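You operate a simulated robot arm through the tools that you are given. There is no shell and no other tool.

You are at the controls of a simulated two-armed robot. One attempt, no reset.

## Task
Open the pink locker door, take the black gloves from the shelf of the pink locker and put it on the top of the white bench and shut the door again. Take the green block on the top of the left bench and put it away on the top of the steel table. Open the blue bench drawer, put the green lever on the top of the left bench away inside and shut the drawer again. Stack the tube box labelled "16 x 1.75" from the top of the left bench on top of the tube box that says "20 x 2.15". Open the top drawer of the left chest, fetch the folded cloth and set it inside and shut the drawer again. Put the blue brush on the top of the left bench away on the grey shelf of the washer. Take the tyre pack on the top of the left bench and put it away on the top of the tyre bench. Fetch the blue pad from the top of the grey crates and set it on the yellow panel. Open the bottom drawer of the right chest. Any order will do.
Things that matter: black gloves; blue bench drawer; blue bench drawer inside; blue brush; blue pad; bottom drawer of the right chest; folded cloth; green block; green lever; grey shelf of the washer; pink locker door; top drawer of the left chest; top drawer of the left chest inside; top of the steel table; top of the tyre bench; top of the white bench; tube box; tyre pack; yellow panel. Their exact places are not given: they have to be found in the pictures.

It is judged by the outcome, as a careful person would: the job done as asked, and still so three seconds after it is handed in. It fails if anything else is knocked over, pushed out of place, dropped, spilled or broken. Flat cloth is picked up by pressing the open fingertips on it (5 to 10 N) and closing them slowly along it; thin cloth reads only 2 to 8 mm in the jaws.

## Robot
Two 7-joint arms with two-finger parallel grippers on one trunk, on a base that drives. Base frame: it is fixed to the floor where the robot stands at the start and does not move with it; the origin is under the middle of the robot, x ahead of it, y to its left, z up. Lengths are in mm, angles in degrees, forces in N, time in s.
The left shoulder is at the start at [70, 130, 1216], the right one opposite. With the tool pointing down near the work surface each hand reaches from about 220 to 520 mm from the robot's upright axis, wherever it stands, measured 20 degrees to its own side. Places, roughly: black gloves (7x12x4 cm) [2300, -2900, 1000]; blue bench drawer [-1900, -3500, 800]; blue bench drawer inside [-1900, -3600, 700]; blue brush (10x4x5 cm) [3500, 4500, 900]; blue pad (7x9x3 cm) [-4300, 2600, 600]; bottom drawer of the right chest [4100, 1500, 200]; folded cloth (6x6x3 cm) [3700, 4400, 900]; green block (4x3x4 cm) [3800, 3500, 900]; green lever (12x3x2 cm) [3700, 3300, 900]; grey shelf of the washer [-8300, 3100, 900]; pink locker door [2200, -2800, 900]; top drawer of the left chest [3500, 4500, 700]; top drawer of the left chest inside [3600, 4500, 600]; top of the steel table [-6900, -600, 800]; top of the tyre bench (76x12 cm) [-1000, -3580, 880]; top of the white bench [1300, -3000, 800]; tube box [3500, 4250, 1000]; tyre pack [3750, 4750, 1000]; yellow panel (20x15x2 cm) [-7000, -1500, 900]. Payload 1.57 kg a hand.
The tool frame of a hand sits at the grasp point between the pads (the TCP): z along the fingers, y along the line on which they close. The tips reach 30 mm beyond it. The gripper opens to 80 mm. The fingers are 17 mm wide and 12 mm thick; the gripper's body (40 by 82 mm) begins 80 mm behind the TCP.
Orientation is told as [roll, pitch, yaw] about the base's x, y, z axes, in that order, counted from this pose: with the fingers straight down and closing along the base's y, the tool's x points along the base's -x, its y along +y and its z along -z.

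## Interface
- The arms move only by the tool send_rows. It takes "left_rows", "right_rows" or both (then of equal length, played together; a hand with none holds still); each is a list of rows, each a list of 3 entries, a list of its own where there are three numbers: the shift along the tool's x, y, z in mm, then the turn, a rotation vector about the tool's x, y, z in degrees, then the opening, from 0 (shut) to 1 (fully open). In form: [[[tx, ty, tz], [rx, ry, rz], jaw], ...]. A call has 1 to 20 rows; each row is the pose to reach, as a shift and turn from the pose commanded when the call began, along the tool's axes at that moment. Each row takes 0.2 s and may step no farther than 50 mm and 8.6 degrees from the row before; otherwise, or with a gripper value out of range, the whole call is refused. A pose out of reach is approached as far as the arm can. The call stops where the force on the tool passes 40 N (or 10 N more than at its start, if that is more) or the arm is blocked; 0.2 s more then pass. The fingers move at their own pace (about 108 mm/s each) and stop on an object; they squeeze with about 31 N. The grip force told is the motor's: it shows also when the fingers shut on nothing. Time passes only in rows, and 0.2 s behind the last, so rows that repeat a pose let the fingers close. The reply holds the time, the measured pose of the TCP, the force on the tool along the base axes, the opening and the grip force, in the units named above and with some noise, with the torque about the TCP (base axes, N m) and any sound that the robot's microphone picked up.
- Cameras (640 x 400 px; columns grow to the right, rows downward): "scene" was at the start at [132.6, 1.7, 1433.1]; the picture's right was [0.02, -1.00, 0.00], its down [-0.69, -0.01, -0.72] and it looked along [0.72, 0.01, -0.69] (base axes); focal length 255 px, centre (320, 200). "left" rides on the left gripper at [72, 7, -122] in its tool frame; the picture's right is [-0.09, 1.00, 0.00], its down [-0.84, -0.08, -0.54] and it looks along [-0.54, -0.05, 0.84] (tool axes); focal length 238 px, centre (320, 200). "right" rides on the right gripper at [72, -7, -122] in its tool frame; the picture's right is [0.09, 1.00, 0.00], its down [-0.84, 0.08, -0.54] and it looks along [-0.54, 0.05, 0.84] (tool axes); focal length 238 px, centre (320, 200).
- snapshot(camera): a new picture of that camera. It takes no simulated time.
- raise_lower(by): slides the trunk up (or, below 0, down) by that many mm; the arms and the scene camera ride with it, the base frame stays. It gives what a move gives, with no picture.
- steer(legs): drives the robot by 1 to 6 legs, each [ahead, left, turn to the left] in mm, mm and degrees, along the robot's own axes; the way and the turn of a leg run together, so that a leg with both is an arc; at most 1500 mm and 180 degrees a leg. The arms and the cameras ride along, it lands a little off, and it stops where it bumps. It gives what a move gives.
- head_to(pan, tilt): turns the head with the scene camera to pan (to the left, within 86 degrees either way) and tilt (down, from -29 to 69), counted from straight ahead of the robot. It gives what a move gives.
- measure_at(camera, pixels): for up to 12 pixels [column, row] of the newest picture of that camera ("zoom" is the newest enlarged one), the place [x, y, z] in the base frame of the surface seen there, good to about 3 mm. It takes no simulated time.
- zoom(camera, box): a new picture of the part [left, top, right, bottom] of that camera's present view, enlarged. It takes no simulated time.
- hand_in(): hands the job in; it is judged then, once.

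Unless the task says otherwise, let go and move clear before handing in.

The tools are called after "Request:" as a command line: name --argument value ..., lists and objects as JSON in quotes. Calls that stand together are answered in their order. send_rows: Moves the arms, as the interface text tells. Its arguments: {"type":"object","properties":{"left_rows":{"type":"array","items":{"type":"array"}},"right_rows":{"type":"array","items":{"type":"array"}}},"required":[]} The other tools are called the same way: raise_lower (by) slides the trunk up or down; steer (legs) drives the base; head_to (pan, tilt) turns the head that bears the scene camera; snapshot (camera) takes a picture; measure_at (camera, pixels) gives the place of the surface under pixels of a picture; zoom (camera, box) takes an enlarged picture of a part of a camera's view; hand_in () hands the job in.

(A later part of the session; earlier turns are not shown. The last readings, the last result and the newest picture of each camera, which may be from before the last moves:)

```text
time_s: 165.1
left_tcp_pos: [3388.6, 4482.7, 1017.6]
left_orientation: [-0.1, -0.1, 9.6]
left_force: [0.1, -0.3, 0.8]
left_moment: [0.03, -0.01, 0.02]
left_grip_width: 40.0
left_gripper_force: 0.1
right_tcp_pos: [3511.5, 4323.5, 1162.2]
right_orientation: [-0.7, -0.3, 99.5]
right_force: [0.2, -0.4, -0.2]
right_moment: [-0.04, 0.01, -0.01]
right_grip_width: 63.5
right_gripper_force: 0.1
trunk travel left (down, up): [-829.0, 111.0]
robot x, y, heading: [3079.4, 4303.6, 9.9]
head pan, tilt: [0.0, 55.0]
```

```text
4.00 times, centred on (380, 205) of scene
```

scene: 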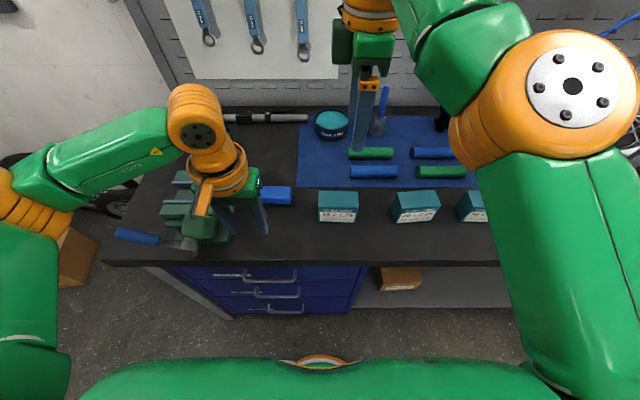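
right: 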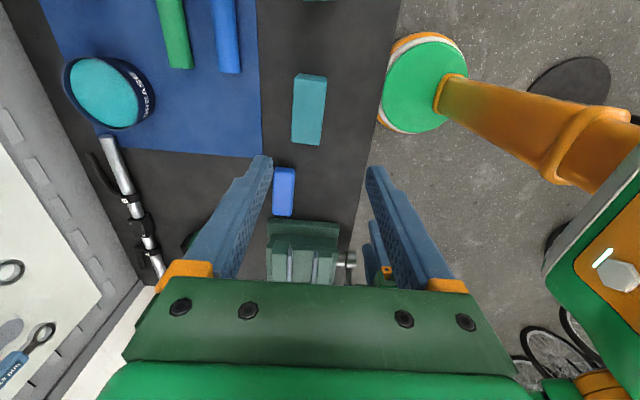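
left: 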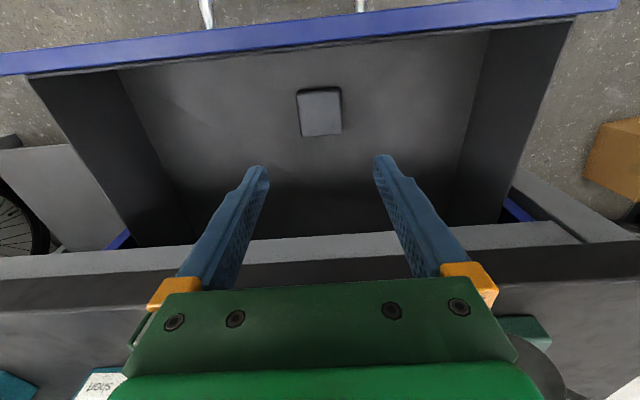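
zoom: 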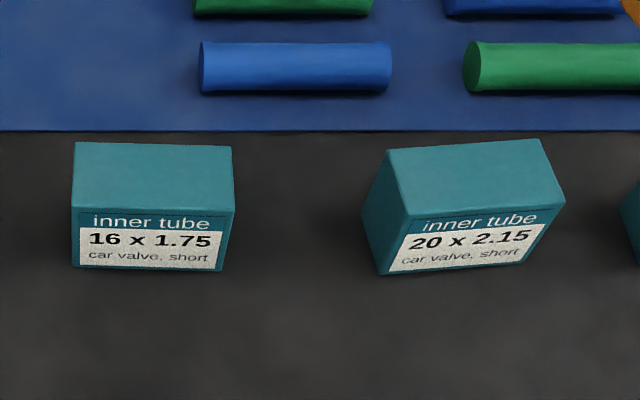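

Request:
measure_at --camera "zoom" --pixels '[[78, 147], [229, 151], [75, 203], [231, 207], [153, 177], [392, 152], [540, 144], [411, 210], [560, 199], [476, 176]]'

```text
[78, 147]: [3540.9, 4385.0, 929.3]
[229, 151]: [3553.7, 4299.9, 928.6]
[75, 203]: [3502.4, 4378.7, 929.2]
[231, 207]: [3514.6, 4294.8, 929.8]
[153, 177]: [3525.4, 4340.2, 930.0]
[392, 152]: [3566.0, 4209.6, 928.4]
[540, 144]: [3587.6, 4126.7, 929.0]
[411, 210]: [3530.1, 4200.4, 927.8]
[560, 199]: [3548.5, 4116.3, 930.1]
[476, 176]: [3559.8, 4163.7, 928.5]
```

Box 16×1.75 centre [3528,4340], 90×42 mm, yaw 8.4°; box 20×2.15 centre [3558,4163], yaw ≈14°. I lower the right hand over the 16 box with jaws at 64 mm.

Request:
send_rows --right_rows '[[[-13.2, -18.8, 0], [0, 0, 1.1], 0.85], [[-13.2, -18.8, 45], [0, 0, 1.1], 0.85], [[-13.2, -18.8, 90], [0, 0, 1.1], 0.85], [[-13.2, -18.8, 135], [0, 0, 1.1], 0.85], [[-13.2, -18.8, 170], [0, 0, 1.1], 0.85], [[-13.2, -18.8, 190], [0, 0, 1.1], 0.85], [[-13.2, -18.8, 190], [0, 0, 1.1], 0.85]]'

Request:
snapshot --camera "right"

Request:
snapshot --camera "scene"

```text
time_s: 166.7
left_tcp_pos: [3388.3, 4483.5, 1017.3]
left_orientation: [-0.1, -0.2, 9.6]
left_force: [-0.5, -0.9, -0.8]
left_moment: [0.01, 0.0, 0.01]
left_grip_width: 40.2
left_gripper_force: 0.0
right_tcp_pos: [3531.5, 4341.9, 973.0]
right_orientation: [-0.7, -0.3, 98.4]
right_force: [0.0, 0.1, 0.2]
right_moment: [0.02, 0.01, 0.0]
right_grip_width: 68.1
right_gripper_force: 0.0
right hand out of reach, approached as far as the arm can: row 1, 3, 4
trunk travel left (down, up): [-829.0, 111.0]
robot x, y, heading: [3079.8, 4303.6, 9.6]
head pan, tilt: [0.0, 55.0]
```

```text
taken
```

right: 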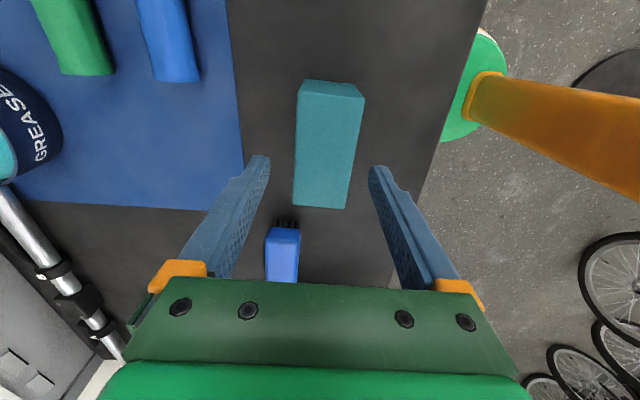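

```text
taken
```

scene: 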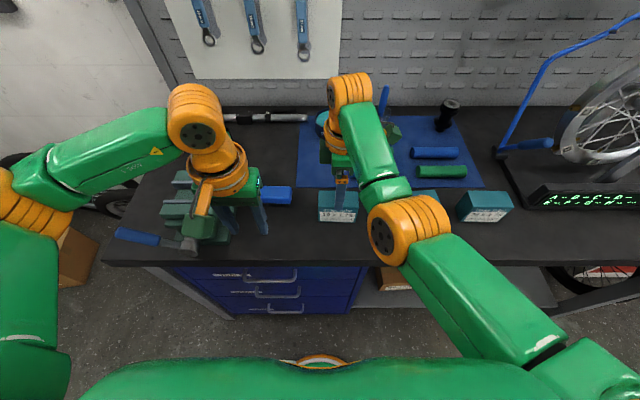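

Jaws straddle the box. I go down 68 mm and close.

Request:
send_rows --right_rows '[[[1.8, 3.8, 20], [0, 0, 0], 0.85], [[1.8, 3.8, 45], [0, 0, 0], 0.85], [[1.8, 3.8, 66], [0, 0, 0], 0.85], [[1.8, 3.8, 66], [0, 0, 0], 0.85]]'

Request:
snapshot --camera "right"

```text
time_s: 167.7
left_tcp_pos: [3388.7, 4483.7, 1016.9]
left_orientation: [-0.2, -0.2, 9.6]
left_force: [0.0, 0.5, 0.6]
left_moment: [0.02, 0.02, 0.02]
left_grip_width: 40.1
left_gripper_force: 0.0
right_tcp_pos: [3525.8, 4340.0, 906.3]
right_orientation: [-0.8, -0.3, 98.5]
right_force: [0.8, 0.1, -0.2]
right_moment: [-0.03, 0.02, -0.01]
right_grip_width: 68.1
right_gripper_force: 0.1
trunk travel left (down, up): [-829.0, 111.0]
robot x, y, heading: [3078.4, 4302.6, 9.8]
head pan, tilt: [0.0, 55.0]
```

```text
taken
```

right: 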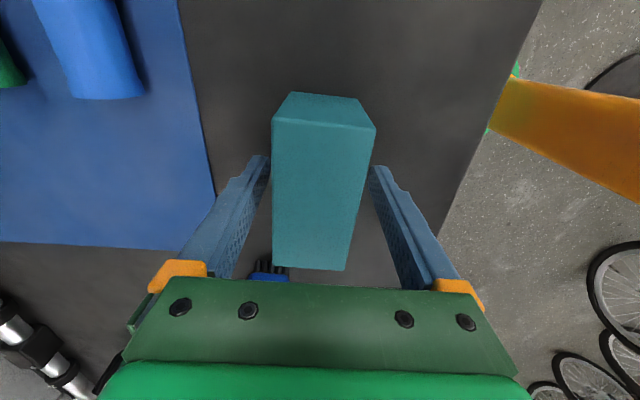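

Request:
send_rows --right_rows '[[[0, 0, 0], [0, 0, 0], 0.6], [[0, 0, 0], [0, 0, 0], 0.5], [[0, 0, 0], [0, 0, 0], 0.3], [[0, 0, 0], [0, 0, 0], 0.1], [[0, 0, 0], [0, 0, 0], 0.0], [[0, 0, 0], [0, 0, 0], 0.0], [[0, 0, 0], [0, 0, 0], 0.0], [[0, 0, -3], [0, 0, 0], 0.0], [[0, 0, -7], [0, 0, 0], 0.0], [[0, 0, -12], [0, 0, 0], 0.0], [[0, 0, -18], [0, 0, 0], 0.0], [[0, 0, -26], [0, 0, 0], 0.0]]'

Request:
snapshot --camera "right"

```text
time_s: 170.3
left_tcp_pos: [3387.4, 4483.4, 1017.0]
left_orientation: [-0.1, -0.1, 9.6]
left_force: [0.7, 0.1, 0.9]
left_moment: [0.0, 0.02, -0.01]
left_grip_width: 39.8
left_gripper_force: 0.1
right_tcp_pos: [3527.5, 4340.4, 931.5]
right_orientation: [-0.6, -0.2, 98.4]
right_force: [-0.7, -0.5, -2.2]
right_moment: [0.01, -0.01, -0.03]
right_grip_width: 44.8
right_gripper_force: 30.4
trunk travel left (down, up): [-829.0, 111.0]
robot x, y, heading: [3079.5, 4305.4, 9.7]
head pan, tilt: [0.0, 55.0]
```

```text
taken
```

right: 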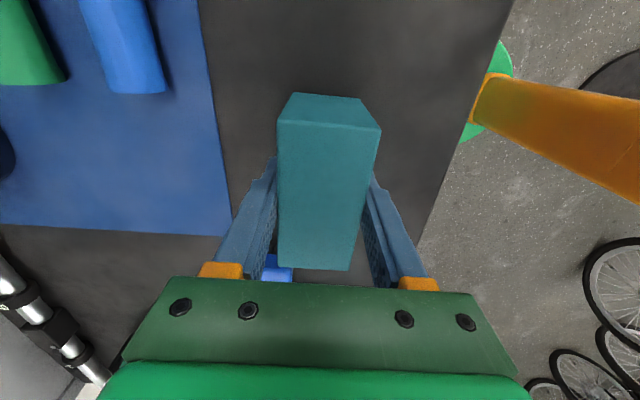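

Held at 44.8 mm. I lift it clear and carry it over the "20 x 2.15" box, turning by 5.6°.

Request:
send_rows --right_rows '[[[0, 0, -20], [0, 0, 0], 0.0], [[0, 0, -45], [0, 0, 0], 0.0], [[0, 0, -75], [0, 0, 0], 0.0], [[36, -1, -75], [0, 0, -1], 0.0], [[72, -2, -75], [0, 0, -2], 0.0], [[108, -3, -75], [0, 0, -4], 0.0], [[144, -4, -75], [0, 0, -5.6], 0.0], [[180, -4.3, -75], [0, 0, -5.6], 0.0], [[180, -4.3, -75], [0, 0, -5.6], 0.0]]'

Request:
snapshot --camera "right"

Request:
zoom --camera "scene" --box '[300, 130, 500, 250]'

```text
time_s: 172.3
left_tcp_pos: [3388.8, 4482.8, 1016.0]
left_orientation: [-0.1, 0.0, 9.6]
left_force: [0.2, 0.1, 0.2]
left_moment: [-0.01, 0.02, -0.03]
left_grip_width: 40.2
left_gripper_force: 0.1
right_tcp_pos: [3559.2, 4162.2, 1004.3]
right_orientation: [-0.8, -0.1, 104.0]
right_force: [0.1, 0.1, -1.5]
right_moment: [-0.02, -0.01, -0.01]
right_grip_width: 44.7
right_gripper_force: 31.1
trunk travel left (down, up): [-829.0, 111.0]
robot x, y, heading: [3080.5, 4304.1, 9.5]
head pan, tilt: [0.0, 55.0]
```

```text
taken
```

right: 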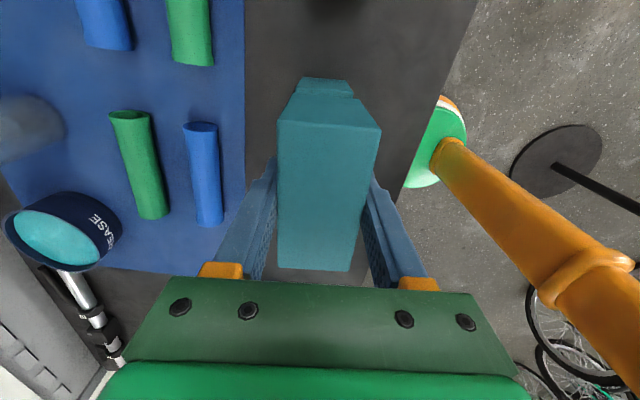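

```text
3.20 times, centred on (400, 190) of scene
```

zoom: 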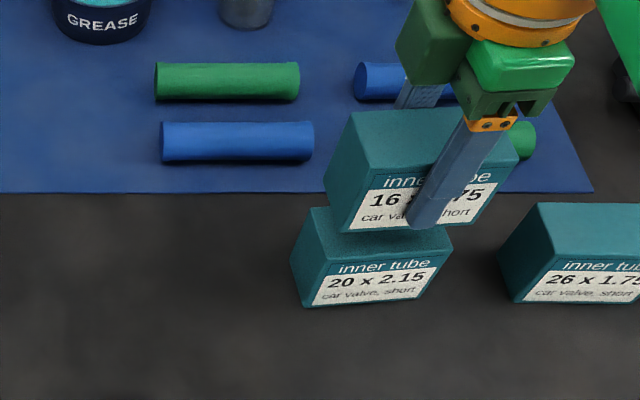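

Aligned over the lower box. I lower it 27 mm gently until contact.

Request:
send_rows --right_rows '[[[0, 0, 10], [0, 0, 0], 0.0], [[0, 0, 18], [0, 0, 0], 0.0], [[0, 0, 23], [0, 0, 0], 0.0], [[0, 0, 26], [0, 0, 0], 0.0], [[0, 0, 26], [0, 0, 0], 0.0]]'

Request:
measure_at --camera "right" --pixels '[[325, 84], [310, 82], [340, 90], [330, 110], [285, 160], [370, 140]]'

```text
time_s: 173.5
left_tcp_pos: [3388.6, 4482.7, 1017.4]
left_orientation: [0.0, -0.1, 9.6]
left_force: [0.2, 0.5, 0.9]
left_moment: [0.0, 0.02, -0.01]
left_grip_width: 40.1
left_gripper_force: 0.1
right_tcp_pos: [3559.2, 4162.2, 979.3]
right_orientation: [-0.7, -0.2, 103.9]
right_force: [1.0, 1.1, -2.0]
right_moment: [-0.03, -0.02, 0.03]
right_grip_width: 44.8
right_gripper_force: 31.4
trunk travel left (down, up): [-829.0, 111.0]
robot x, y, heading: [3079.6, 4302.3, 9.7]
head pan, tilt: [0.0, 55.0]
```

```text
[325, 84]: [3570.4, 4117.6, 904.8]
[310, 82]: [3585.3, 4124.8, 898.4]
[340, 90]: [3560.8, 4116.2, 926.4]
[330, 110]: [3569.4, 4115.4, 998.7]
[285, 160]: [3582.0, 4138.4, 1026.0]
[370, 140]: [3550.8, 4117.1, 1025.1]
```

Request:
send_rows --right_rows '[[[0, 0, 1], [0, 0, 0], 0.0], [[0, 0, 2], [0, 0, 0], 0.0], [[0, 0, 3], [0, 0, 0], 0.0], [[0, 0, 3], [0, 0, 0], 0.0]]'

Request:
zoom --camera "scene" --box '[320, 150, 460, 240]'

```text
time_s: 174.5
left_tcp_pos: [3388.1, 4483.6, 1017.5]
left_orientation: [0.0, -0.1, 9.6]
left_force: [-0.3, 1.0, -0.5]
left_moment: [-0.02, -0.03, -0.01]
left_grip_width: 39.9
left_gripper_force: 0.1
right_tcp_pos: [3558.9, 4160.7, 975.3]
right_orientation: [-0.7, -0.2, 104.0]
right_force: [0.0, -0.2, -2.3]
right_moment: [0.01, -0.02, -0.03]
right_grip_width: 44.7
right_gripper_force: 31.0
trunk travel left (down, up): [-829.0, 111.0]
robot x, y, heading: [3079.3, 4302.7, 9.8]
head pan, tilt: [0.0, 55.0]
```

```text
4.44 times, centred on (390, 195) of scene
```

zoom: 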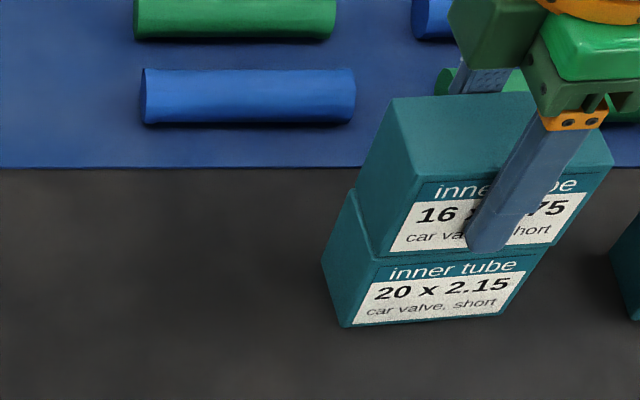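

Request:
send_rows --right_rows '[[[0, 0, 0.7], [0, 0, 0], 0.0], [[0, 0, 1.4], [0, 0, 0], 0.0], [[0, 0, 1.4], [0, 0, 0], 0.0]]'

```text
time_s: 175.3
left_tcp_pos: [3388.1, 4482.8, 1017.9]
left_orientation: [0.0, -0.1, 9.6]
left_force: [-0.7, 0.2, -0.9]
left_moment: [0.01, 0.01, -0.03]
left_grip_width: 40.1
left_gripper_force: 0.1
right_tcp_pos: [3558.8, 4161.4, 974.9]
right_orientation: [-0.7, -0.1, 104.0]
right_force: [-0.1, 0.8, -1.6]
right_moment: [-0.03, 0.01, 0.01]
right_grip_width: 44.7
right_gripper_force: 31.2
trunk travel left (down, up): [-829.0, 111.0]
robot x, y, heading: [3079.8, 4303.6, 9.8]
head pan, tilt: [0.0, 55.0]
```

Request:
send_rows --right_rows '[[[0, 0, 0.8], [0, 0, 0], 0.0], [[0, 0, 1.5], [0, 0, 0], 0.0], [[0, 0, 1.5], [0, 0, 0], 0.0]]'

```text
time_s: 176.1
left_tcp_pos: [3388.4, 4482.1, 1017.4]
left_orientation: [-0.1, -0.1, 9.6]
left_force: [0.4, -0.5, 0.8]
left_moment: [0.02, 0.0, -0.01]
left_grip_width: 40.1
left_gripper_force: 0.0
right_tcp_pos: [3558.0, 4161.3, 974.6]
right_orientation: [-0.7, -0.3, 104.0]
right_force: [1.0, 0.3, 3.6]
right_moment: [-0.07, 0.07, 0.0]
right_grip_width: 44.7
right_gripper_force: 31.7
trunk travel left (down, up): [-829.0, 111.0]
robot x, y, heading: [3075.5, 4303.1, 10.2]
head pan, tilt: [0.0, 55.0]
```

Contact (force turned to +3.6 N). I open the jaws and lift away.

Request:
send_rows --right_rows '[[[0, 0, 0], [0, 0, 0], 0.62], [[0, 0, 0], [0, 0, 0], 0.75], [[0, 0, 0], [0, 0, 0], 0.85], [[0, 0, -15], [0, 0, 0], 0.85], [[0, 0, -45], [0, 0, 0], 0.85], [[0, 0, -85], [0, 0, 0], 0.85], [[0, 0, -120], [0, 0, 0], 0.85]]'

Request:
snapshot --camera "right"

Request:
zoom --camera "scene" --box '[320, 150, 460, 240]'

```text
time_s: 177.7
left_tcp_pos: [3387.2, 4482.1, 1017.8]
left_orientation: [-0.2, -0.1, 9.6]
left_force: [-0.4, -0.7, -0.1]
left_moment: [-0.01, 0.01, -0.04]
left_grip_width: 39.9
left_gripper_force: 0.0
right_tcp_pos: [3553.5, 4161.4, 1093.4]
right_orientation: [-0.8, -0.2, 104.0]
right_force: [-0.4, -0.4, 0.0]
right_moment: [-0.01, -0.04, 0.01]
right_grip_width: 68.0
right_gripper_force: 0.0
trunk travel left (down, up): [-829.0, 111.0]
robot x, y, heading: [3078.1, 4306.2, 9.8]
head pan, tilt: [0.0, 55.0]
```

```text
taken
```

right: 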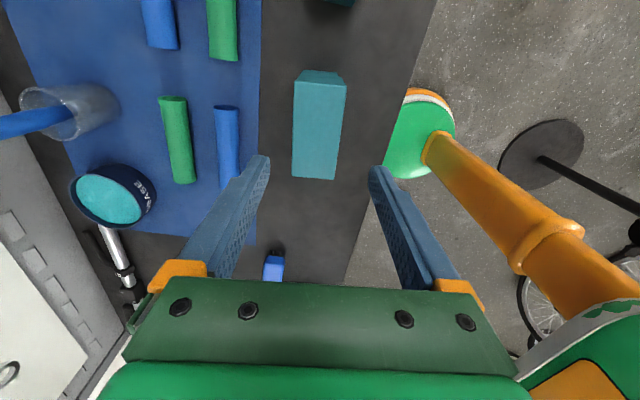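

```text
4.44 times, centred on (390, 195) of scene
```

zoom: 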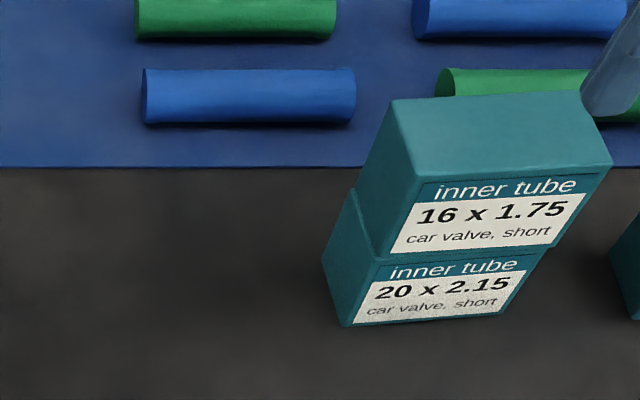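

The box stands neatly stacked. The right view also shows a green disc (420,150) and orange pole (500,190) that may be my own base; I measure them to learn my footprint.

Request:
measure_at --camera "right" --pixels '[[415, 150], [430, 100], [450, 150], [500, 190], [560, 240], [400, 180], [545, 150]]'

```text
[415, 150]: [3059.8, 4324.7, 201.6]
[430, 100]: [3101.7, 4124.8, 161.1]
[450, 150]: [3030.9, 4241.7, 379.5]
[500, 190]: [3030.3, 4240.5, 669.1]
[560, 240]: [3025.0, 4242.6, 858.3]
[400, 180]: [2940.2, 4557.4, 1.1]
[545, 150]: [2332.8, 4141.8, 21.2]
```

Request:
zoom --camera "right" --box '[360, 70, 520, 200]'

Request:
measure_at --camera "zoom" --pixels '[[120, 250], [160, 150], [200, 110], [260, 90], [330, 115], [130, 380], [180, 60], [250, 65], [100, 200], [110, 330], [370, 150], [345, 190]]'

```text
3.08 times, centred on (440, 135) of right
```

zoom: 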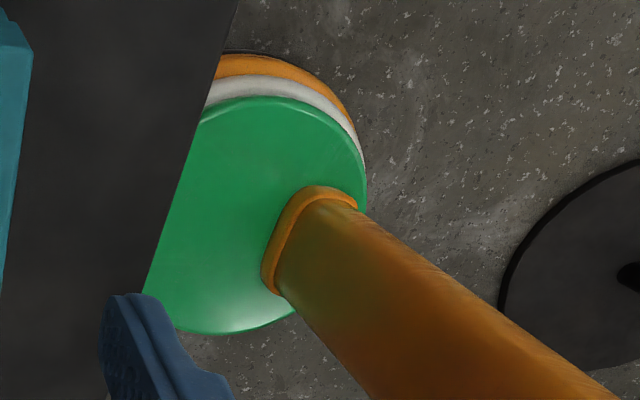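

```text
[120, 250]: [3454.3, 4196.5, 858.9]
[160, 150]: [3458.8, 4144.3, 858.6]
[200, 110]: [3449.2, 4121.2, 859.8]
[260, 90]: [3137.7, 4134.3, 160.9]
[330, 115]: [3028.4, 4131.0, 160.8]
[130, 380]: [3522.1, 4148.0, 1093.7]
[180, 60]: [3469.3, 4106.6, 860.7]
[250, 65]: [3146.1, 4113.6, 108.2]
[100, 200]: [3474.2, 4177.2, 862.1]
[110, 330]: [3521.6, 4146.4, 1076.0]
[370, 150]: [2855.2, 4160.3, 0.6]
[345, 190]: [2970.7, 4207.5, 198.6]
```

My base is a disc of about 205 mm radius, so I can stand as near as x≈3200. I lift the left hand, pull the right one back, and move toward the tyre pack.

Request:
send_rows --left_rows '[[[0, 0, -30], [0, 0, 0], 0.8], [[0, 0, -60], [0, 0, 0], 0.9], [[0, 0, -90], [0, 0, 0], 1.0], [[0, 0, -90], [0, 0, 0], 1.0]]' --right_rows '[[[-3, 40, 0], [0, 0, 0], 0.8], [[-6, 80, 0], [0, 0, 0], 0.8], [[-9, 119, 0], [0, 0, 0], 0.8], [[-9, 119, 0], [0, 0, 0], 0.8]]'

Request:
steer --legs '[[0, 165, 0], [115, 0, 0]]'

Request:
snapshot --camera "left"

Request:
head_to --pan 20 --tilt 50

Request:
snapshot --camera "scene"

```text
time_s: 178.7
left_tcp_pos: [3386.3, 4480.8, 1109.3]
left_orientation: [-0.1, -0.1, 9.6]
left_force: [-0.3, 0.8, -0.3]
left_moment: [0.02, 0.04, -0.02]
left_grip_width: 79.7
left_gripper_force: 0.0
right_tcp_pos: [3438.4, 4142.1, 1091.9]
right_orientation: [-0.5, -0.2, 104.1]
right_force: [0.6, -0.4, -0.5]
right_moment: [0.02, 0.01, 0.01]
right_grip_width: 64.0
right_gripper_force: 0.0
trunk travel left (down, up): [-829.0, 111.0]
robot x, y, heading: [3078.8, 4306.0, 9.9]
head pan, tilt: [0.0, 55.0]
```

```text
time_s: 181.0
left_tcp_pos: [3471.1, 4665.3, 1109.0]
left_orientation: [-0.1, -0.4, 9.5]
left_force: [0.4, -0.6, 0.6]
left_moment: [0.01, 0.02, 0.0]
left_grip_width: 79.9
left_gripper_force: 0.0
right_tcp_pos: [3524.0, 4326.0, 1092.8]
right_orientation: [-0.8, -0.2, 104.0]
right_force: [0.0, -0.1, -1.1]
right_moment: [0.01, 0.0, 0.02]
right_grip_width: 63.9
right_gripper_force: 0.1
trunk travel left (down, up): [-829.0, 111.0]
robot x, y, heading: [3161.3, 4491.8, 9.7]
head pan, tilt: [0.0, 55.0]
```

```text
taken
```

left: 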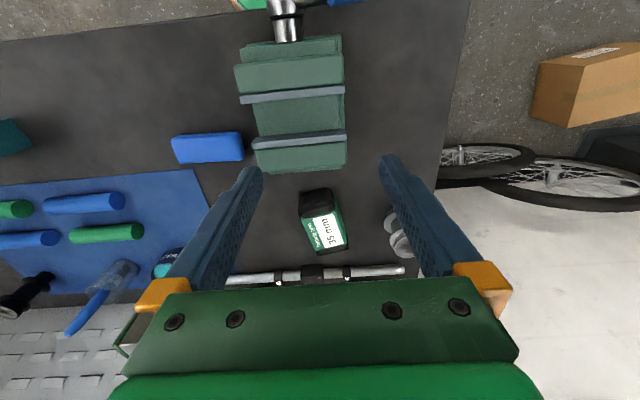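

```text
time_s: 181.8
left_tcp_pos: [3474.1, 4665.3, 1109.2]
left_orientation: [-0.1, -0.1, 9.6]
left_force: [0.8, 0.1, -0.1]
left_moment: [0.02, 0.04, -0.03]
left_grip_width: 80.0
left_gripper_force: 0.1
right_tcp_pos: [3526.7, 4326.0, 1091.7]
right_orientation: [-0.6, -0.2, 103.9]
right_force: [0.4, 0.1, 0.1]
right_moment: [0.01, -0.01, 0.02]
right_grip_width: 64.1
right_gripper_force: 0.0
trunk travel left (down, up): [-829.0, 111.0]
robot x, y, heading: [3167.1, 4489.5, 9.7]
head pan, tilt: [20.0, 50.0]
```

```text
taken
```

scene: 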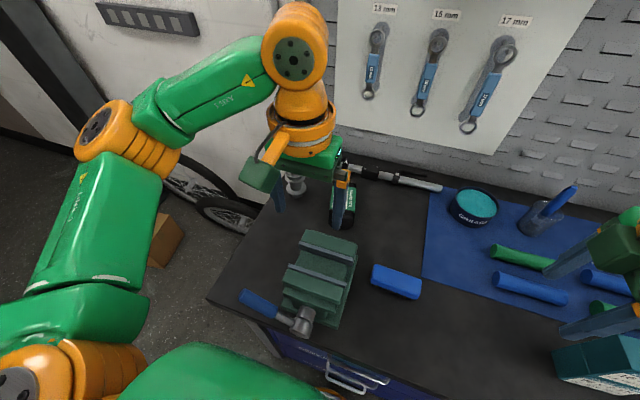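

Request:
zoom --camera "left" --box '[270, 160, 430, 290]'

Request:
measure_at --camera "left" --pixels '[[304, 194], [328, 191], [302, 212], [330, 208], [316, 200], [312, 245], [345, 240], [325, 225], [320, 250], [346, 246], [331, 215], [306, 220]]'

```text
3.08 times, centred on (350, 225) of left
```

zoom: 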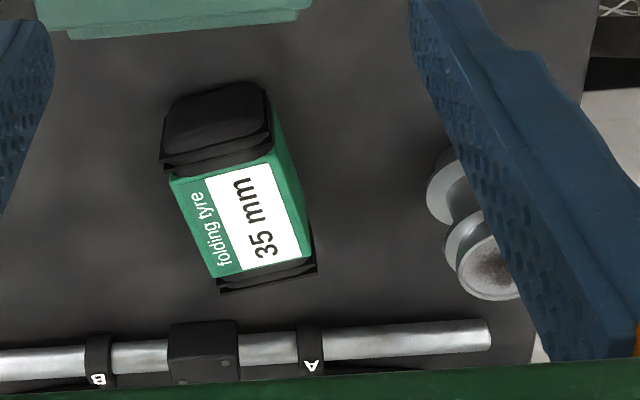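

```text
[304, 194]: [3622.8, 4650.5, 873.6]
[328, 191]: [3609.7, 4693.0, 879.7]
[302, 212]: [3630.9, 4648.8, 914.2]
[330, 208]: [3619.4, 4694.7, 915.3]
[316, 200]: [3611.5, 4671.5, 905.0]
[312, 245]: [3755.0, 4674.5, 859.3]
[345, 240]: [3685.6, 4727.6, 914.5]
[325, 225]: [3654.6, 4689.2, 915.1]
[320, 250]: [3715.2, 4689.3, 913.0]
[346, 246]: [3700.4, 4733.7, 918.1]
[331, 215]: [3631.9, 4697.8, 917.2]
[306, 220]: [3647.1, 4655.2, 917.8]
```

Request:
measure_at --camera "zoom" --pixels '[[180, 188], [216, 270], [268, 170], [308, 252], [208, 186], [240, 265], [225, 120], [268, 285], [240, 230], [170, 130], [260, 100]]'

```text
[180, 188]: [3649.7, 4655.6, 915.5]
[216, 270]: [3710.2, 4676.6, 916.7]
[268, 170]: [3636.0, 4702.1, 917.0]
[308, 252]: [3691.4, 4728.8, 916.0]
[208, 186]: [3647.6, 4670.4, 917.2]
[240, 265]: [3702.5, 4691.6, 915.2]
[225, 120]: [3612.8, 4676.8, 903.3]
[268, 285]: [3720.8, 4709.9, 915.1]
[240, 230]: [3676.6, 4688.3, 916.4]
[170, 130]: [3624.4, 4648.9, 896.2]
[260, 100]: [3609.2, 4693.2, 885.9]
```

The tyre pack's centre is about [3667,4690], top 917, 52 mm wide, yaw ≈20°. I move 25 mm closer, lower the trunk by 80 and bring the left hand over it with a slight forward tilt.

Request:
steer --legs '[[25, 0, 0]]'

Request:
raise_lower --by -80

Request:
send_rows --left_rows '[[[-34, -1.5, 10], [0, -5, -4], 1.0], [[-68, -3, 20], [0, -10, -8], 1.0], [[-102, -4.5, 30], [0, -12, -10.4], 1.0], [[-136, -6, 40], [0, -12, -10.4], 1.0], [[-169, -7.3, 50], [0, -12, -10.4], 1.0], [[-169, -7.3, 50], [0, -12, -10.4], 1.0]]'

Request:
snapshot --camera "left"

Request:
snapshot --camera "scene"

```text
time_s: 182.7
left_tcp_pos: [3494.2, 4671.8, 1110.3]
left_orientation: [-0.1, -0.5, 9.6]
left_force: [-0.6, -0.8, -0.7]
left_moment: [0.01, -0.06, -0.03]
left_grip_width: 79.7
left_gripper_force: 0.1
right_tcp_pos: [3547.1, 4330.6, 1093.9]
right_orientation: [-0.9, -0.2, 103.9]
right_force: [0.4, -0.2, 1.3]
right_moment: [0.01, -0.07, 0.05]
right_grip_width: 64.1
right_gripper_force: 0.0
trunk travel left (down, up): [-829.0, 111.0]
robot x, y, heading: [3189.6, 4493.1, 9.6]
head pan, tilt: [20.0, 50.0]
```

```text
time_s: 183.8
left_tcp_pos: [3499.0, 4671.4, 1028.6]
left_orientation: [-0.1, -0.1, 9.6]
left_force: [0.4, 0.3, -1.0]
left_moment: [-0.02, 0.0, 0.02]
left_grip_width: 80.2
left_gripper_force: 0.0
right_tcp_pos: [3551.5, 4330.4, 1012.9]
right_orientation: [-0.6, -0.2, 103.9]
right_force: [0.3, -0.2, 0.6]
right_moment: [-0.01, 0.02, 0.0]
right_grip_width: 63.8
right_gripper_force: 0.1
trunk travel left (down, up): [-749.0, 191.0]
robot x, y, heading: [3192.6, 4496.3, 9.9]
head pan, tilt: [20.0, 50.0]
```

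```text
time_s: 185.2
left_tcp_pos: [3667.4, 4689.1, 981.5]
left_orientation: [-1.1, -12.1, 20.1]
left_force: [-0.4, -0.9, -0.3]
left_moment: [-0.02, -0.01, -0.02]
left_grip_width: 80.1
left_gripper_force: 0.1
right_tcp_pos: [3551.4, 4330.7, 1012.4]
right_orientation: [-0.7, -0.2, 104.0]
right_force: [-0.3, -0.8, 0.2]
right_moment: [0.01, -0.02, -0.01]
right_grip_width: 64.1
right_gripper_force: 0.0
trunk travel left (down, up): [-749.0, 191.0]
robot x, y, heading: [3191.5, 4494.8, 9.7]
head pan, tilt: [20.0, 50.0]
```

```text
taken
```

left: 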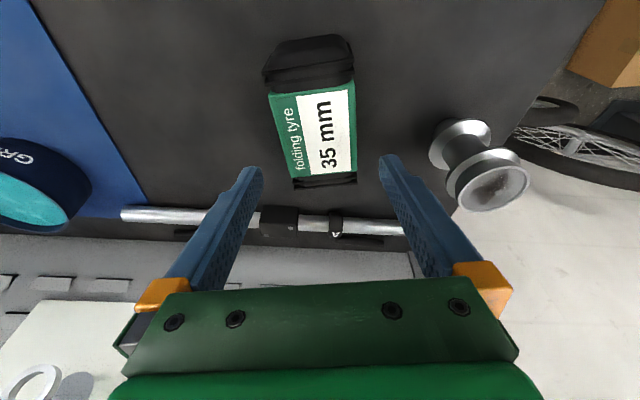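

```text
taken
```

scene: 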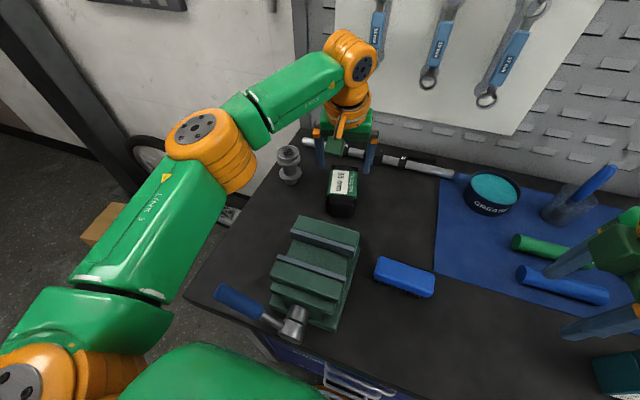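

Request:
measure_at --camera "left" --pixels '[[432, 150], [450, 180], [455, 200], [460, 125], [290, 100], [355, 95], [298, 180], [357, 175], [270, 75], [350, 60], [315, 55]]'

```text
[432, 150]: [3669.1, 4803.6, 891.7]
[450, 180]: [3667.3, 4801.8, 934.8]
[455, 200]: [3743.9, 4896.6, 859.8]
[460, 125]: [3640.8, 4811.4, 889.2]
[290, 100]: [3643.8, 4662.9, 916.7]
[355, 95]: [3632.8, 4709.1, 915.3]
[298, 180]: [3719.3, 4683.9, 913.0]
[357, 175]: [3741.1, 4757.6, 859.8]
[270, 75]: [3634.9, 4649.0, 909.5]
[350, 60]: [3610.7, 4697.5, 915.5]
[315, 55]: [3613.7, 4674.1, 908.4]
```

Clear on both sides (the hub is at y≥4801). I descend 80 mm straight down and close on the pack.

Request:
send_rows --left_rows '[[[5.5, 0, 26], [0, 0, 0], 0.95], [[11, 0, 52], [0, 0, 0], 0.95], [[16.6, 0, 78], [0, 0, 0], 0.95], [[16.6, 0, 78], [0, 0, 0], 0.95]]'

Request:
snapshot --camera "left"

```text
time_s: 186.2
left_tcp_pos: [3668.7, 4688.0, 899.4]
left_orientation: [-1.1, -12.0, 20.2]
left_force: [0.3, 0.3, 0.0]
left_moment: [0.02, 0.0, -0.01]
left_grip_width: 75.8
left_gripper_force: 0.1
right_tcp_pos: [3552.1, 4331.3, 1013.0]
right_orientation: [-0.7, -0.1, 103.9]
right_force: [-0.4, 0.5, 0.8]
right_moment: [0.01, 0.0, 0.03]
right_grip_width: 63.9
right_gripper_force: 0.1
trunk travel left (down, up): [-749.0, 191.0]
robot x, y, heading: [3189.7, 4494.4, 9.5]
head pan, tilt: [20.0, 50.0]
```

```text
taken
```

left: 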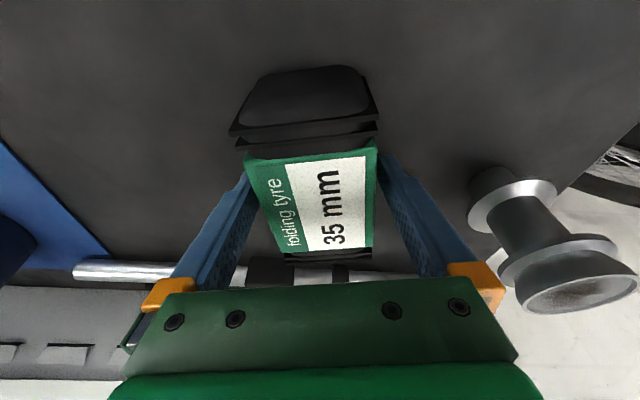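

Request:
send_rows --left_rows '[[[0, 0, 0], [0, 0, 0], 0.8], [[0, 0, 0], [0, 0, 0], 0.65], [[0, 0, 0], [0, 0, 0], 0.5], [[0, 0, 0], [0, 0, 0], 0.3], [[0, 0, 0], [0, 0, 0], 0.0], [[0, 0, 0], [0, 0, 0], 0.0], [[0, 0, 0], [0, 0, 0], 0.0], [[-0.6, 0, -3], [0, 0, 0], 0.0], [[-1.5, 0, -7], [0, 0, 0], 0.0], [[-2.5, 0, -12], [0, 0, 0], 0.0], [[-4, 0, -19], [0, 0, 0], 0.0], [[-6, 0, -28], [0, 0, 0], 0.0]]'

Request:
snapshot --camera "left"

```text
time_s: 188.8
left_tcp_pos: [3667.9, 4690.7, 927.6]
left_orientation: [-1.2, -11.8, 20.0]
left_force: [-1.0, -1.0, -4.3]
left_moment: [-0.03, 0.02, 0.04]
left_grip_width: 60.0
left_gripper_force: 31.2
right_tcp_pos: [3552.0, 4332.2, 1011.5]
right_orientation: [-0.6, -0.1, 103.9]
right_force: [0.4, 1.2, -0.8]
right_moment: [0.02, 0.01, 0.03]
right_grip_width: 63.7
right_gripper_force: 0.0
trunk travel left (down, up): [-749.0, 191.0]
robot x, y, heading: [3189.7, 4491.3, 9.6]
head pan, tilt: [20.0, 50.0]
```

```text
taken
```

left: 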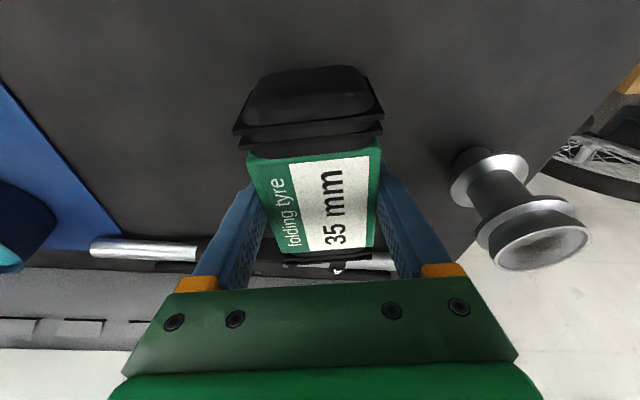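

The pack is held (60 mm, about 4 N). I raise the trunk and draw the hand in.

Request:
raise_lower --by 60

Request:
raise_lower --by 100

Request:
send_rows --left_rows '[[[40, 0, 0], [0, 3, 2], 0.0], [[80, 0, 0], [0, 6, 4], 0.0], [[120, 5, 0], [0, 10, 8], 0.0], [[160, 10, 0], [0, 12, 10], 0.0], [[160, 10, 0], [0, 12, 10], 0.0]]'

Request:
snapshot --camera "left"

```text
time_s: 189.8
left_tcp_pos: [3669.3, 4690.5, 986.3]
left_orientation: [-1.3, -11.9, 20.3]
left_force: [-0.4, -0.4, -4.6]
left_moment: [-0.01, 0.01, 0.01]
left_grip_width: 59.8
left_gripper_force: 31.4
right_tcp_pos: [3553.9, 4330.8, 1071.4]
right_orientation: [-0.7, -0.1, 104.0]
right_force: [0.3, 0.2, -0.4]
right_moment: [0.0, 0.01, 0.01]
right_grip_width: 63.9
right_gripper_force: 0.1
trunk travel left (down, up): [-809.0, 131.0]
robot x, y, heading: [3191.1, 4494.7, 9.7]
head pan, tilt: [20.0, 50.0]
```

```text
time_s: 191.2
left_tcp_pos: [3668.4, 4690.9, 1086.6]
left_orientation: [-1.2, -12.1, 20.2]
left_force: [0.1, -0.5, -4.0]
left_moment: [-0.03, 0.03, 0.0]
left_grip_width: 60.1
left_gripper_force: 31.1
right_tcp_pos: [3552.2, 4331.6, 1171.5]
right_orientation: [-0.5, -0.1, 103.9]
right_force: [0.8, 0.0, -0.2]
right_moment: [-0.02, 0.03, 0.02]
right_grip_width: 64.2
right_gripper_force: 0.1
trunk travel left (down, up): [-909.0, 31.0]
robot x, y, heading: [3191.0, 4495.2, 9.8]
head pan, tilt: [20.0, 50.0]
```

```text
time_s: 192.3
left_tcp_pos: [3516.9, 4648.4, 1056.0]
left_orientation: [-0.1, 0.0, 10.0]
left_force: [-0.2, 0.4, -3.6]
left_moment: [0.01, 0.02, 0.02]
left_grip_width: 59.9
left_gripper_force: 31.0
right_tcp_pos: [3552.5, 4332.3, 1171.5]
right_orientation: [-0.6, -0.2, 103.9]
right_force: [0.6, 0.4, -0.6]
right_moment: [0.0, 0.03, -0.03]
right_grip_width: 63.9
right_gripper_force: 0.2
trunk travel left (down, up): [-909.0, 31.0]
robot x, y, heading: [3188.5, 4495.7, 9.7]
head pan, tilt: [20.0, 50.0]
```

```text
taken
```

left: 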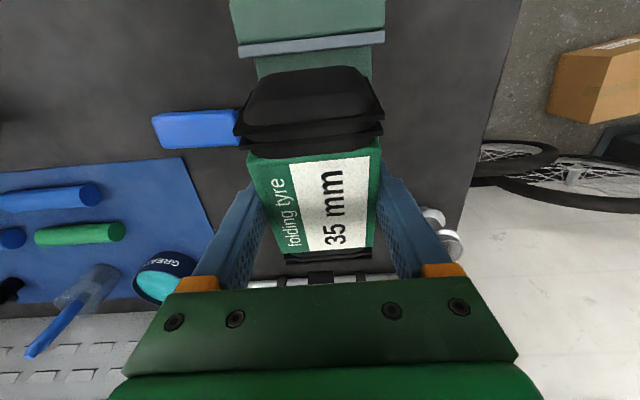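

Tyre pack secured. I back off and drive along the bench to its right end for the green lever.

Request:
steer --legs '[[-230, 0, 0], [0, -1060, 0]]'

Request:
head_to --pan 0 --tilt 45

Request:
snapshot --camera "scene"

```text
time_s: 199.2
left_tcp_pos: [3469.4, 3537.5, 1055.1]
left_orientation: [-0.3, -0.2, 8.7]
left_force: [-0.2, 0.5, -4.5]
left_moment: [0.01, 0.02, 0.0]
left_grip_width: 59.5
left_gripper_force: 31.1
right_tcp_pos: [3497.7, 3221.3, 1173.1]
right_orientation: [-0.6, -0.1, 102.8]
right_force: [0.1, -1.0, 0.5]
right_moment: [-0.02, 0.02, 0.0]
right_grip_width: 63.9
right_gripper_force: 0.1
trunk travel left (down, up): [-909.0, 31.0]
robot x, y, heading: [3137.4, 3388.1, 8.5]
head pan, tilt: [20.0, 50.0]
```

```text
time_s: 200.0
left_tcp_pos: [3469.9, 3536.4, 1055.5]
left_orientation: [-0.2, -0.1, 8.6]
left_force: [0.3, 0.2, -3.6]
left_moment: [0.0, -0.02, -0.02]
left_grip_width: 60.0
left_gripper_force: 31.0
right_tcp_pos: [3498.6, 3219.6, 1173.0]
right_orientation: [-0.7, -0.2, 102.7]
right_force: [0.1, 0.3, 0.0]
right_moment: [-0.02, -0.01, -0.01]
right_grip_width: 64.0
right_gripper_force: 0.0
trunk travel left (down, up): [-909.0, 31.0]
robot x, y, heading: [3136.6, 3389.0, 8.6]
head pan, tilt: [0.0, 45.0]
```

```text
taken
```

scene: 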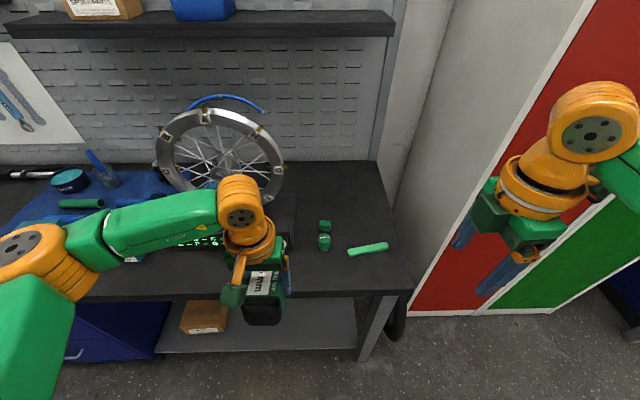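

Request:
zoom --camera "scene" --box '[290, 200, 410, 275]'

Request:
measure_at --camera "scene" --pixels '[[350, 252], [387, 245], [368, 248], [325, 224], [323, 240], [323, 248], [440, 250], [480, 200], [400, 290], [300, 296], [410, 200]]'

```text
5.33 times, centred on (350, 238) of scene
```

zoom: 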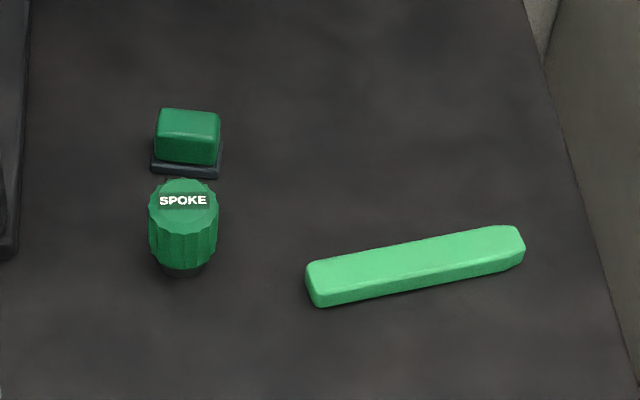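

```text
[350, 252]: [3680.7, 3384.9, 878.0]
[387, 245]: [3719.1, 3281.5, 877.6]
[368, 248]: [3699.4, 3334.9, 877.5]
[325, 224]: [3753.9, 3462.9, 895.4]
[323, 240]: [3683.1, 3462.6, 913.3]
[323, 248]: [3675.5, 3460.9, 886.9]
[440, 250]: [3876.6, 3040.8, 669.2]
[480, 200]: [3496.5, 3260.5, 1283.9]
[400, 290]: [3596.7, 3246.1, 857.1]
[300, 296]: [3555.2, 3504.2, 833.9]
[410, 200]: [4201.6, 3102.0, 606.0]
```

The green block is the rear cuboid on a dark pad at [3754,3463] (the front one is a "SPOKE" knob); the lever's centre is [3700,3334,878] turned ≈20°. I raise the left hand, drive 80 mm closer and lower the trunk.

Request:
send_rows --left_rows '[[[0, 0, -40], [0, 0, 0], 0.0], [[0, 0, -80], [0, 0, 0], 0.0], [[0, 0, -120], [0, 0, 0], 0.0], [[0, 0, -160], [0, 0, 0], 0.0], [[0, 0, -160], [0, 0, 0], 0.0]]'

Request:
steer --legs '[[85, 0, 0]]'

Request:
raise_lower --by -150

Request:
snapshot --camera "scene"

Request:
snapshot --camera "right"

```text
time_s: 201.2
left_tcp_pos: [3469.7, 3534.8, 1215.1]
left_orientation: [-0.1, 0.1, 8.7]
left_force: [0.7, 0.7, -5.3]
left_moment: [0.0, 0.01, 0.0]
left_grip_width: 59.9
left_gripper_force: 31.1
right_tcp_pos: [3498.7, 3218.9, 1172.6]
right_orientation: [-0.7, -0.2, 102.7]
right_force: [-0.8, -0.6, 0.3]
right_moment: [0.01, 0.0, 0.02]
right_grip_width: 63.9
right_gripper_force: 0.1
trunk travel left (down, up): [-909.0, 31.0]
robot x, y, heading: [3141.2, 3390.3, 8.3]
head pan, tilt: [0.0, 45.0]
```

```text
time_s: 202.3
left_tcp_pos: [3546.0, 3546.7, 1217.9]
left_orientation: [-0.2, -0.5, 8.7]
left_force: [-0.5, -0.1, -3.6]
left_moment: [-0.04, -0.07, -0.01]
left_grip_width: 59.7
left_gripper_force: 30.9
right_tcp_pos: [3574.8, 3231.0, 1175.1]
right_orientation: [-1.1, -0.2, 102.6]
right_force: [-0.6, -1.2, -0.2]
right_moment: [0.01, -0.02, -0.01]
right_grip_width: 64.1
right_gripper_force: 0.0
trunk travel left (down, up): [-909.0, 31.0]
robot x, y, heading: [3225.9, 3405.7, 8.3]
head pan, tilt: [0.0, 45.0]
```

```text
time_s: 204.1
left_tcp_pos: [3555.4, 3548.6, 1065.9]
left_orientation: [0.0, -0.1, 8.6]
left_force: [0.1, 1.1, -4.3]
left_moment: [-0.01, -0.02, -0.03]
left_grip_width: 60.0
left_gripper_force: 30.6
right_tcp_pos: [3583.0, 3233.0, 1022.3]
right_orientation: [-0.7, -0.3, 102.8]
right_force: [0.6, -0.2, 0.0]
right_moment: [0.01, 0.02, -0.06]
right_grip_width: 64.1
right_gripper_force: 0.1
trunk travel left (down, up): [-759.0, 181.0]
robot x, y, heading: [3226.1, 3404.1, 8.4]
head pan, tilt: [0.0, 45.0]
```

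```text
taken
```

scene: 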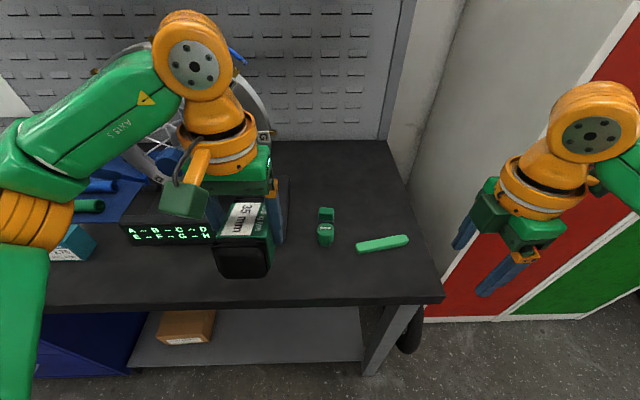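

```text
taken
```

right: 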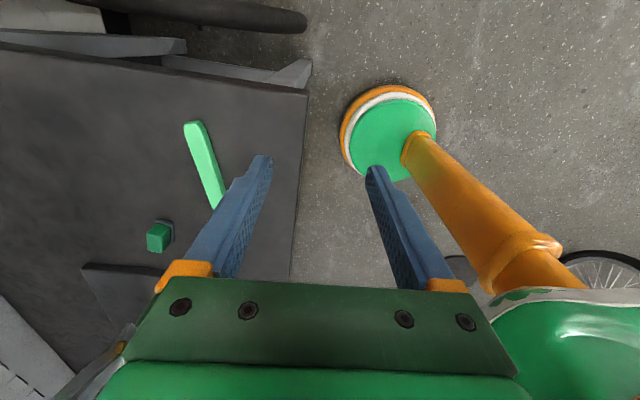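

I move the right hand over the lever, turning to align.

Request:
send_rows --right_rows '[[[-14.5, -27, 0], [0, 0, -2], 0.7], [[-29, -54.5, 10], [0, 0, -4], 0.7], [[-43.5, -82, 30], [0, 0, -6], 0.7], [[-58, -109, 55], [0, 0, -7.6], 0.7], [[-72.6, -136.4, 80], [0, 0, -7.6], 0.7], [[-72.6, -136.4, 80], [0, 0, -7.6], 0.7]]'

Request:
snapshot --camera "right"

Request:
snapshot --camera "scene"

```text
time_s: 205.5
left_tcp_pos: [3556.0, 3548.0, 1066.2]
left_orientation: [-0.1, -0.1, 8.7]
left_force: [-0.5, 0.4, -3.9]
left_moment: [0.0, -0.04, -0.01]
left_grip_width: 60.0
left_gripper_force: 31.1
right_tcp_pos: [3705.5, 3332.9, 942.9]
right_orientation: [-0.6, -0.1, 110.4]
right_force: [0.1, -0.2, -0.7]
right_moment: [0.02, -0.05, 0.02]
right_grip_width: 56.0
right_gripper_force: 0.1
trunk travel left (down, up): [-759.0, 181.0]
robot x, y, heading: [3225.8, 3400.3, 8.4]
head pan, tilt: [0.0, 45.0]
```

```text
taken
```

right: 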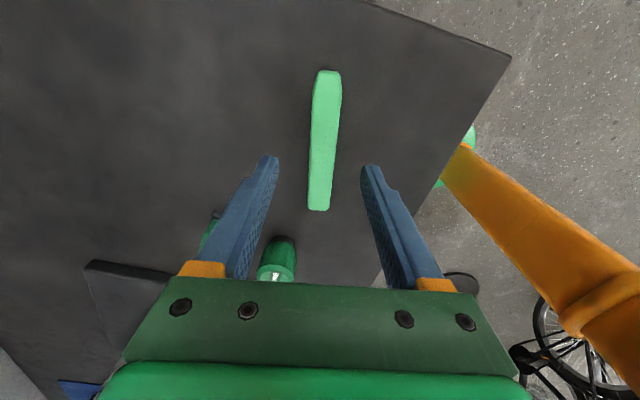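

```text
taken
```

scene: 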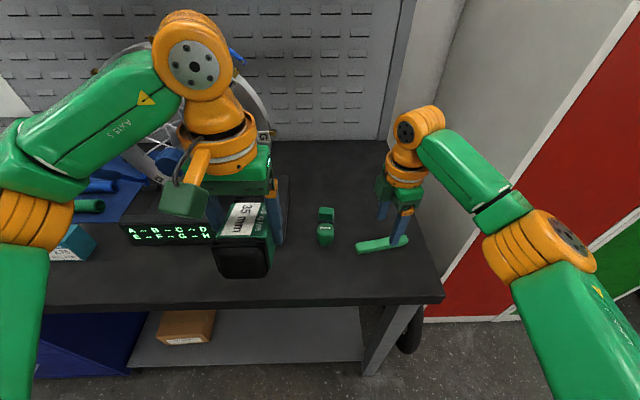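

Request:
measure_at --camera "right" --pixels '[[329, 75], [323, 140], [319, 205], [313, 140], [334, 140], [316, 80], [340, 82]]'

```text
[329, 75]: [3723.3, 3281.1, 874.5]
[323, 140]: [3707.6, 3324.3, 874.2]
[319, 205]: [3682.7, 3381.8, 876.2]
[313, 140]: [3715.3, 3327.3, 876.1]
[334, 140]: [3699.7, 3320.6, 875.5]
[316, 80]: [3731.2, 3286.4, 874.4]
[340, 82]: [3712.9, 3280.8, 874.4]
```

Request:
send_rows --right_rows '[[[0, 2, 20], [0, 0, -1.5], 0.7], [[0, 2, 40], [0, 0, -1.5], 0.7], [[0, 2, 49], [0, 0, -1.5], 0.7], [[0, 2, 49], [0, 0, -1.5], 0.7], [[0, 2, 49], [0, 0, -1.5], 0.5], [[0, 2, 49], [0, 0, -1.5], 0.3], [[0, 2, 49], [0, 0, -1.5], 0.1], [[0, 2, 49], [0, 0, -1.5], 0.0], [[0, 2, 49], [0, 0, -1.5], 0.0]]'

Request:
snapshot --camera "right"

```text
time_s: 207.5
left_tcp_pos: [3556.2, 3547.6, 1065.9]
left_orientation: [-0.2, -0.1, 8.8]
left_force: [-0.5, -0.4, -4.6]
left_moment: [-0.03, 0.02, -0.02]
left_grip_width: 59.6
left_gripper_force: 30.9
right_tcp_pos: [3701.5, 3333.4, 895.5]
right_orientation: [-0.6, -0.1, 111.9]
right_force: [0.7, 0.7, -0.7]
right_moment: [-0.02, -0.01, 0.02]
right_grip_width: 20.6
right_gripper_force: 31.4
trunk travel left (down, up): [-759.0, 181.0]
robot x, y, heading: [3224.7, 3406.7, 8.5]
head pan, tilt: [0.0, 45.0]
```

```text
taken
```

right: 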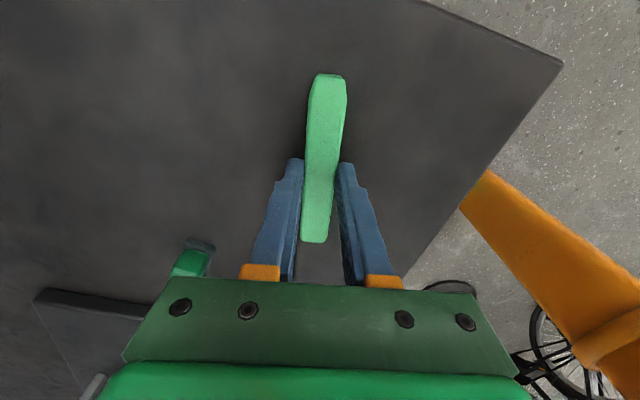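

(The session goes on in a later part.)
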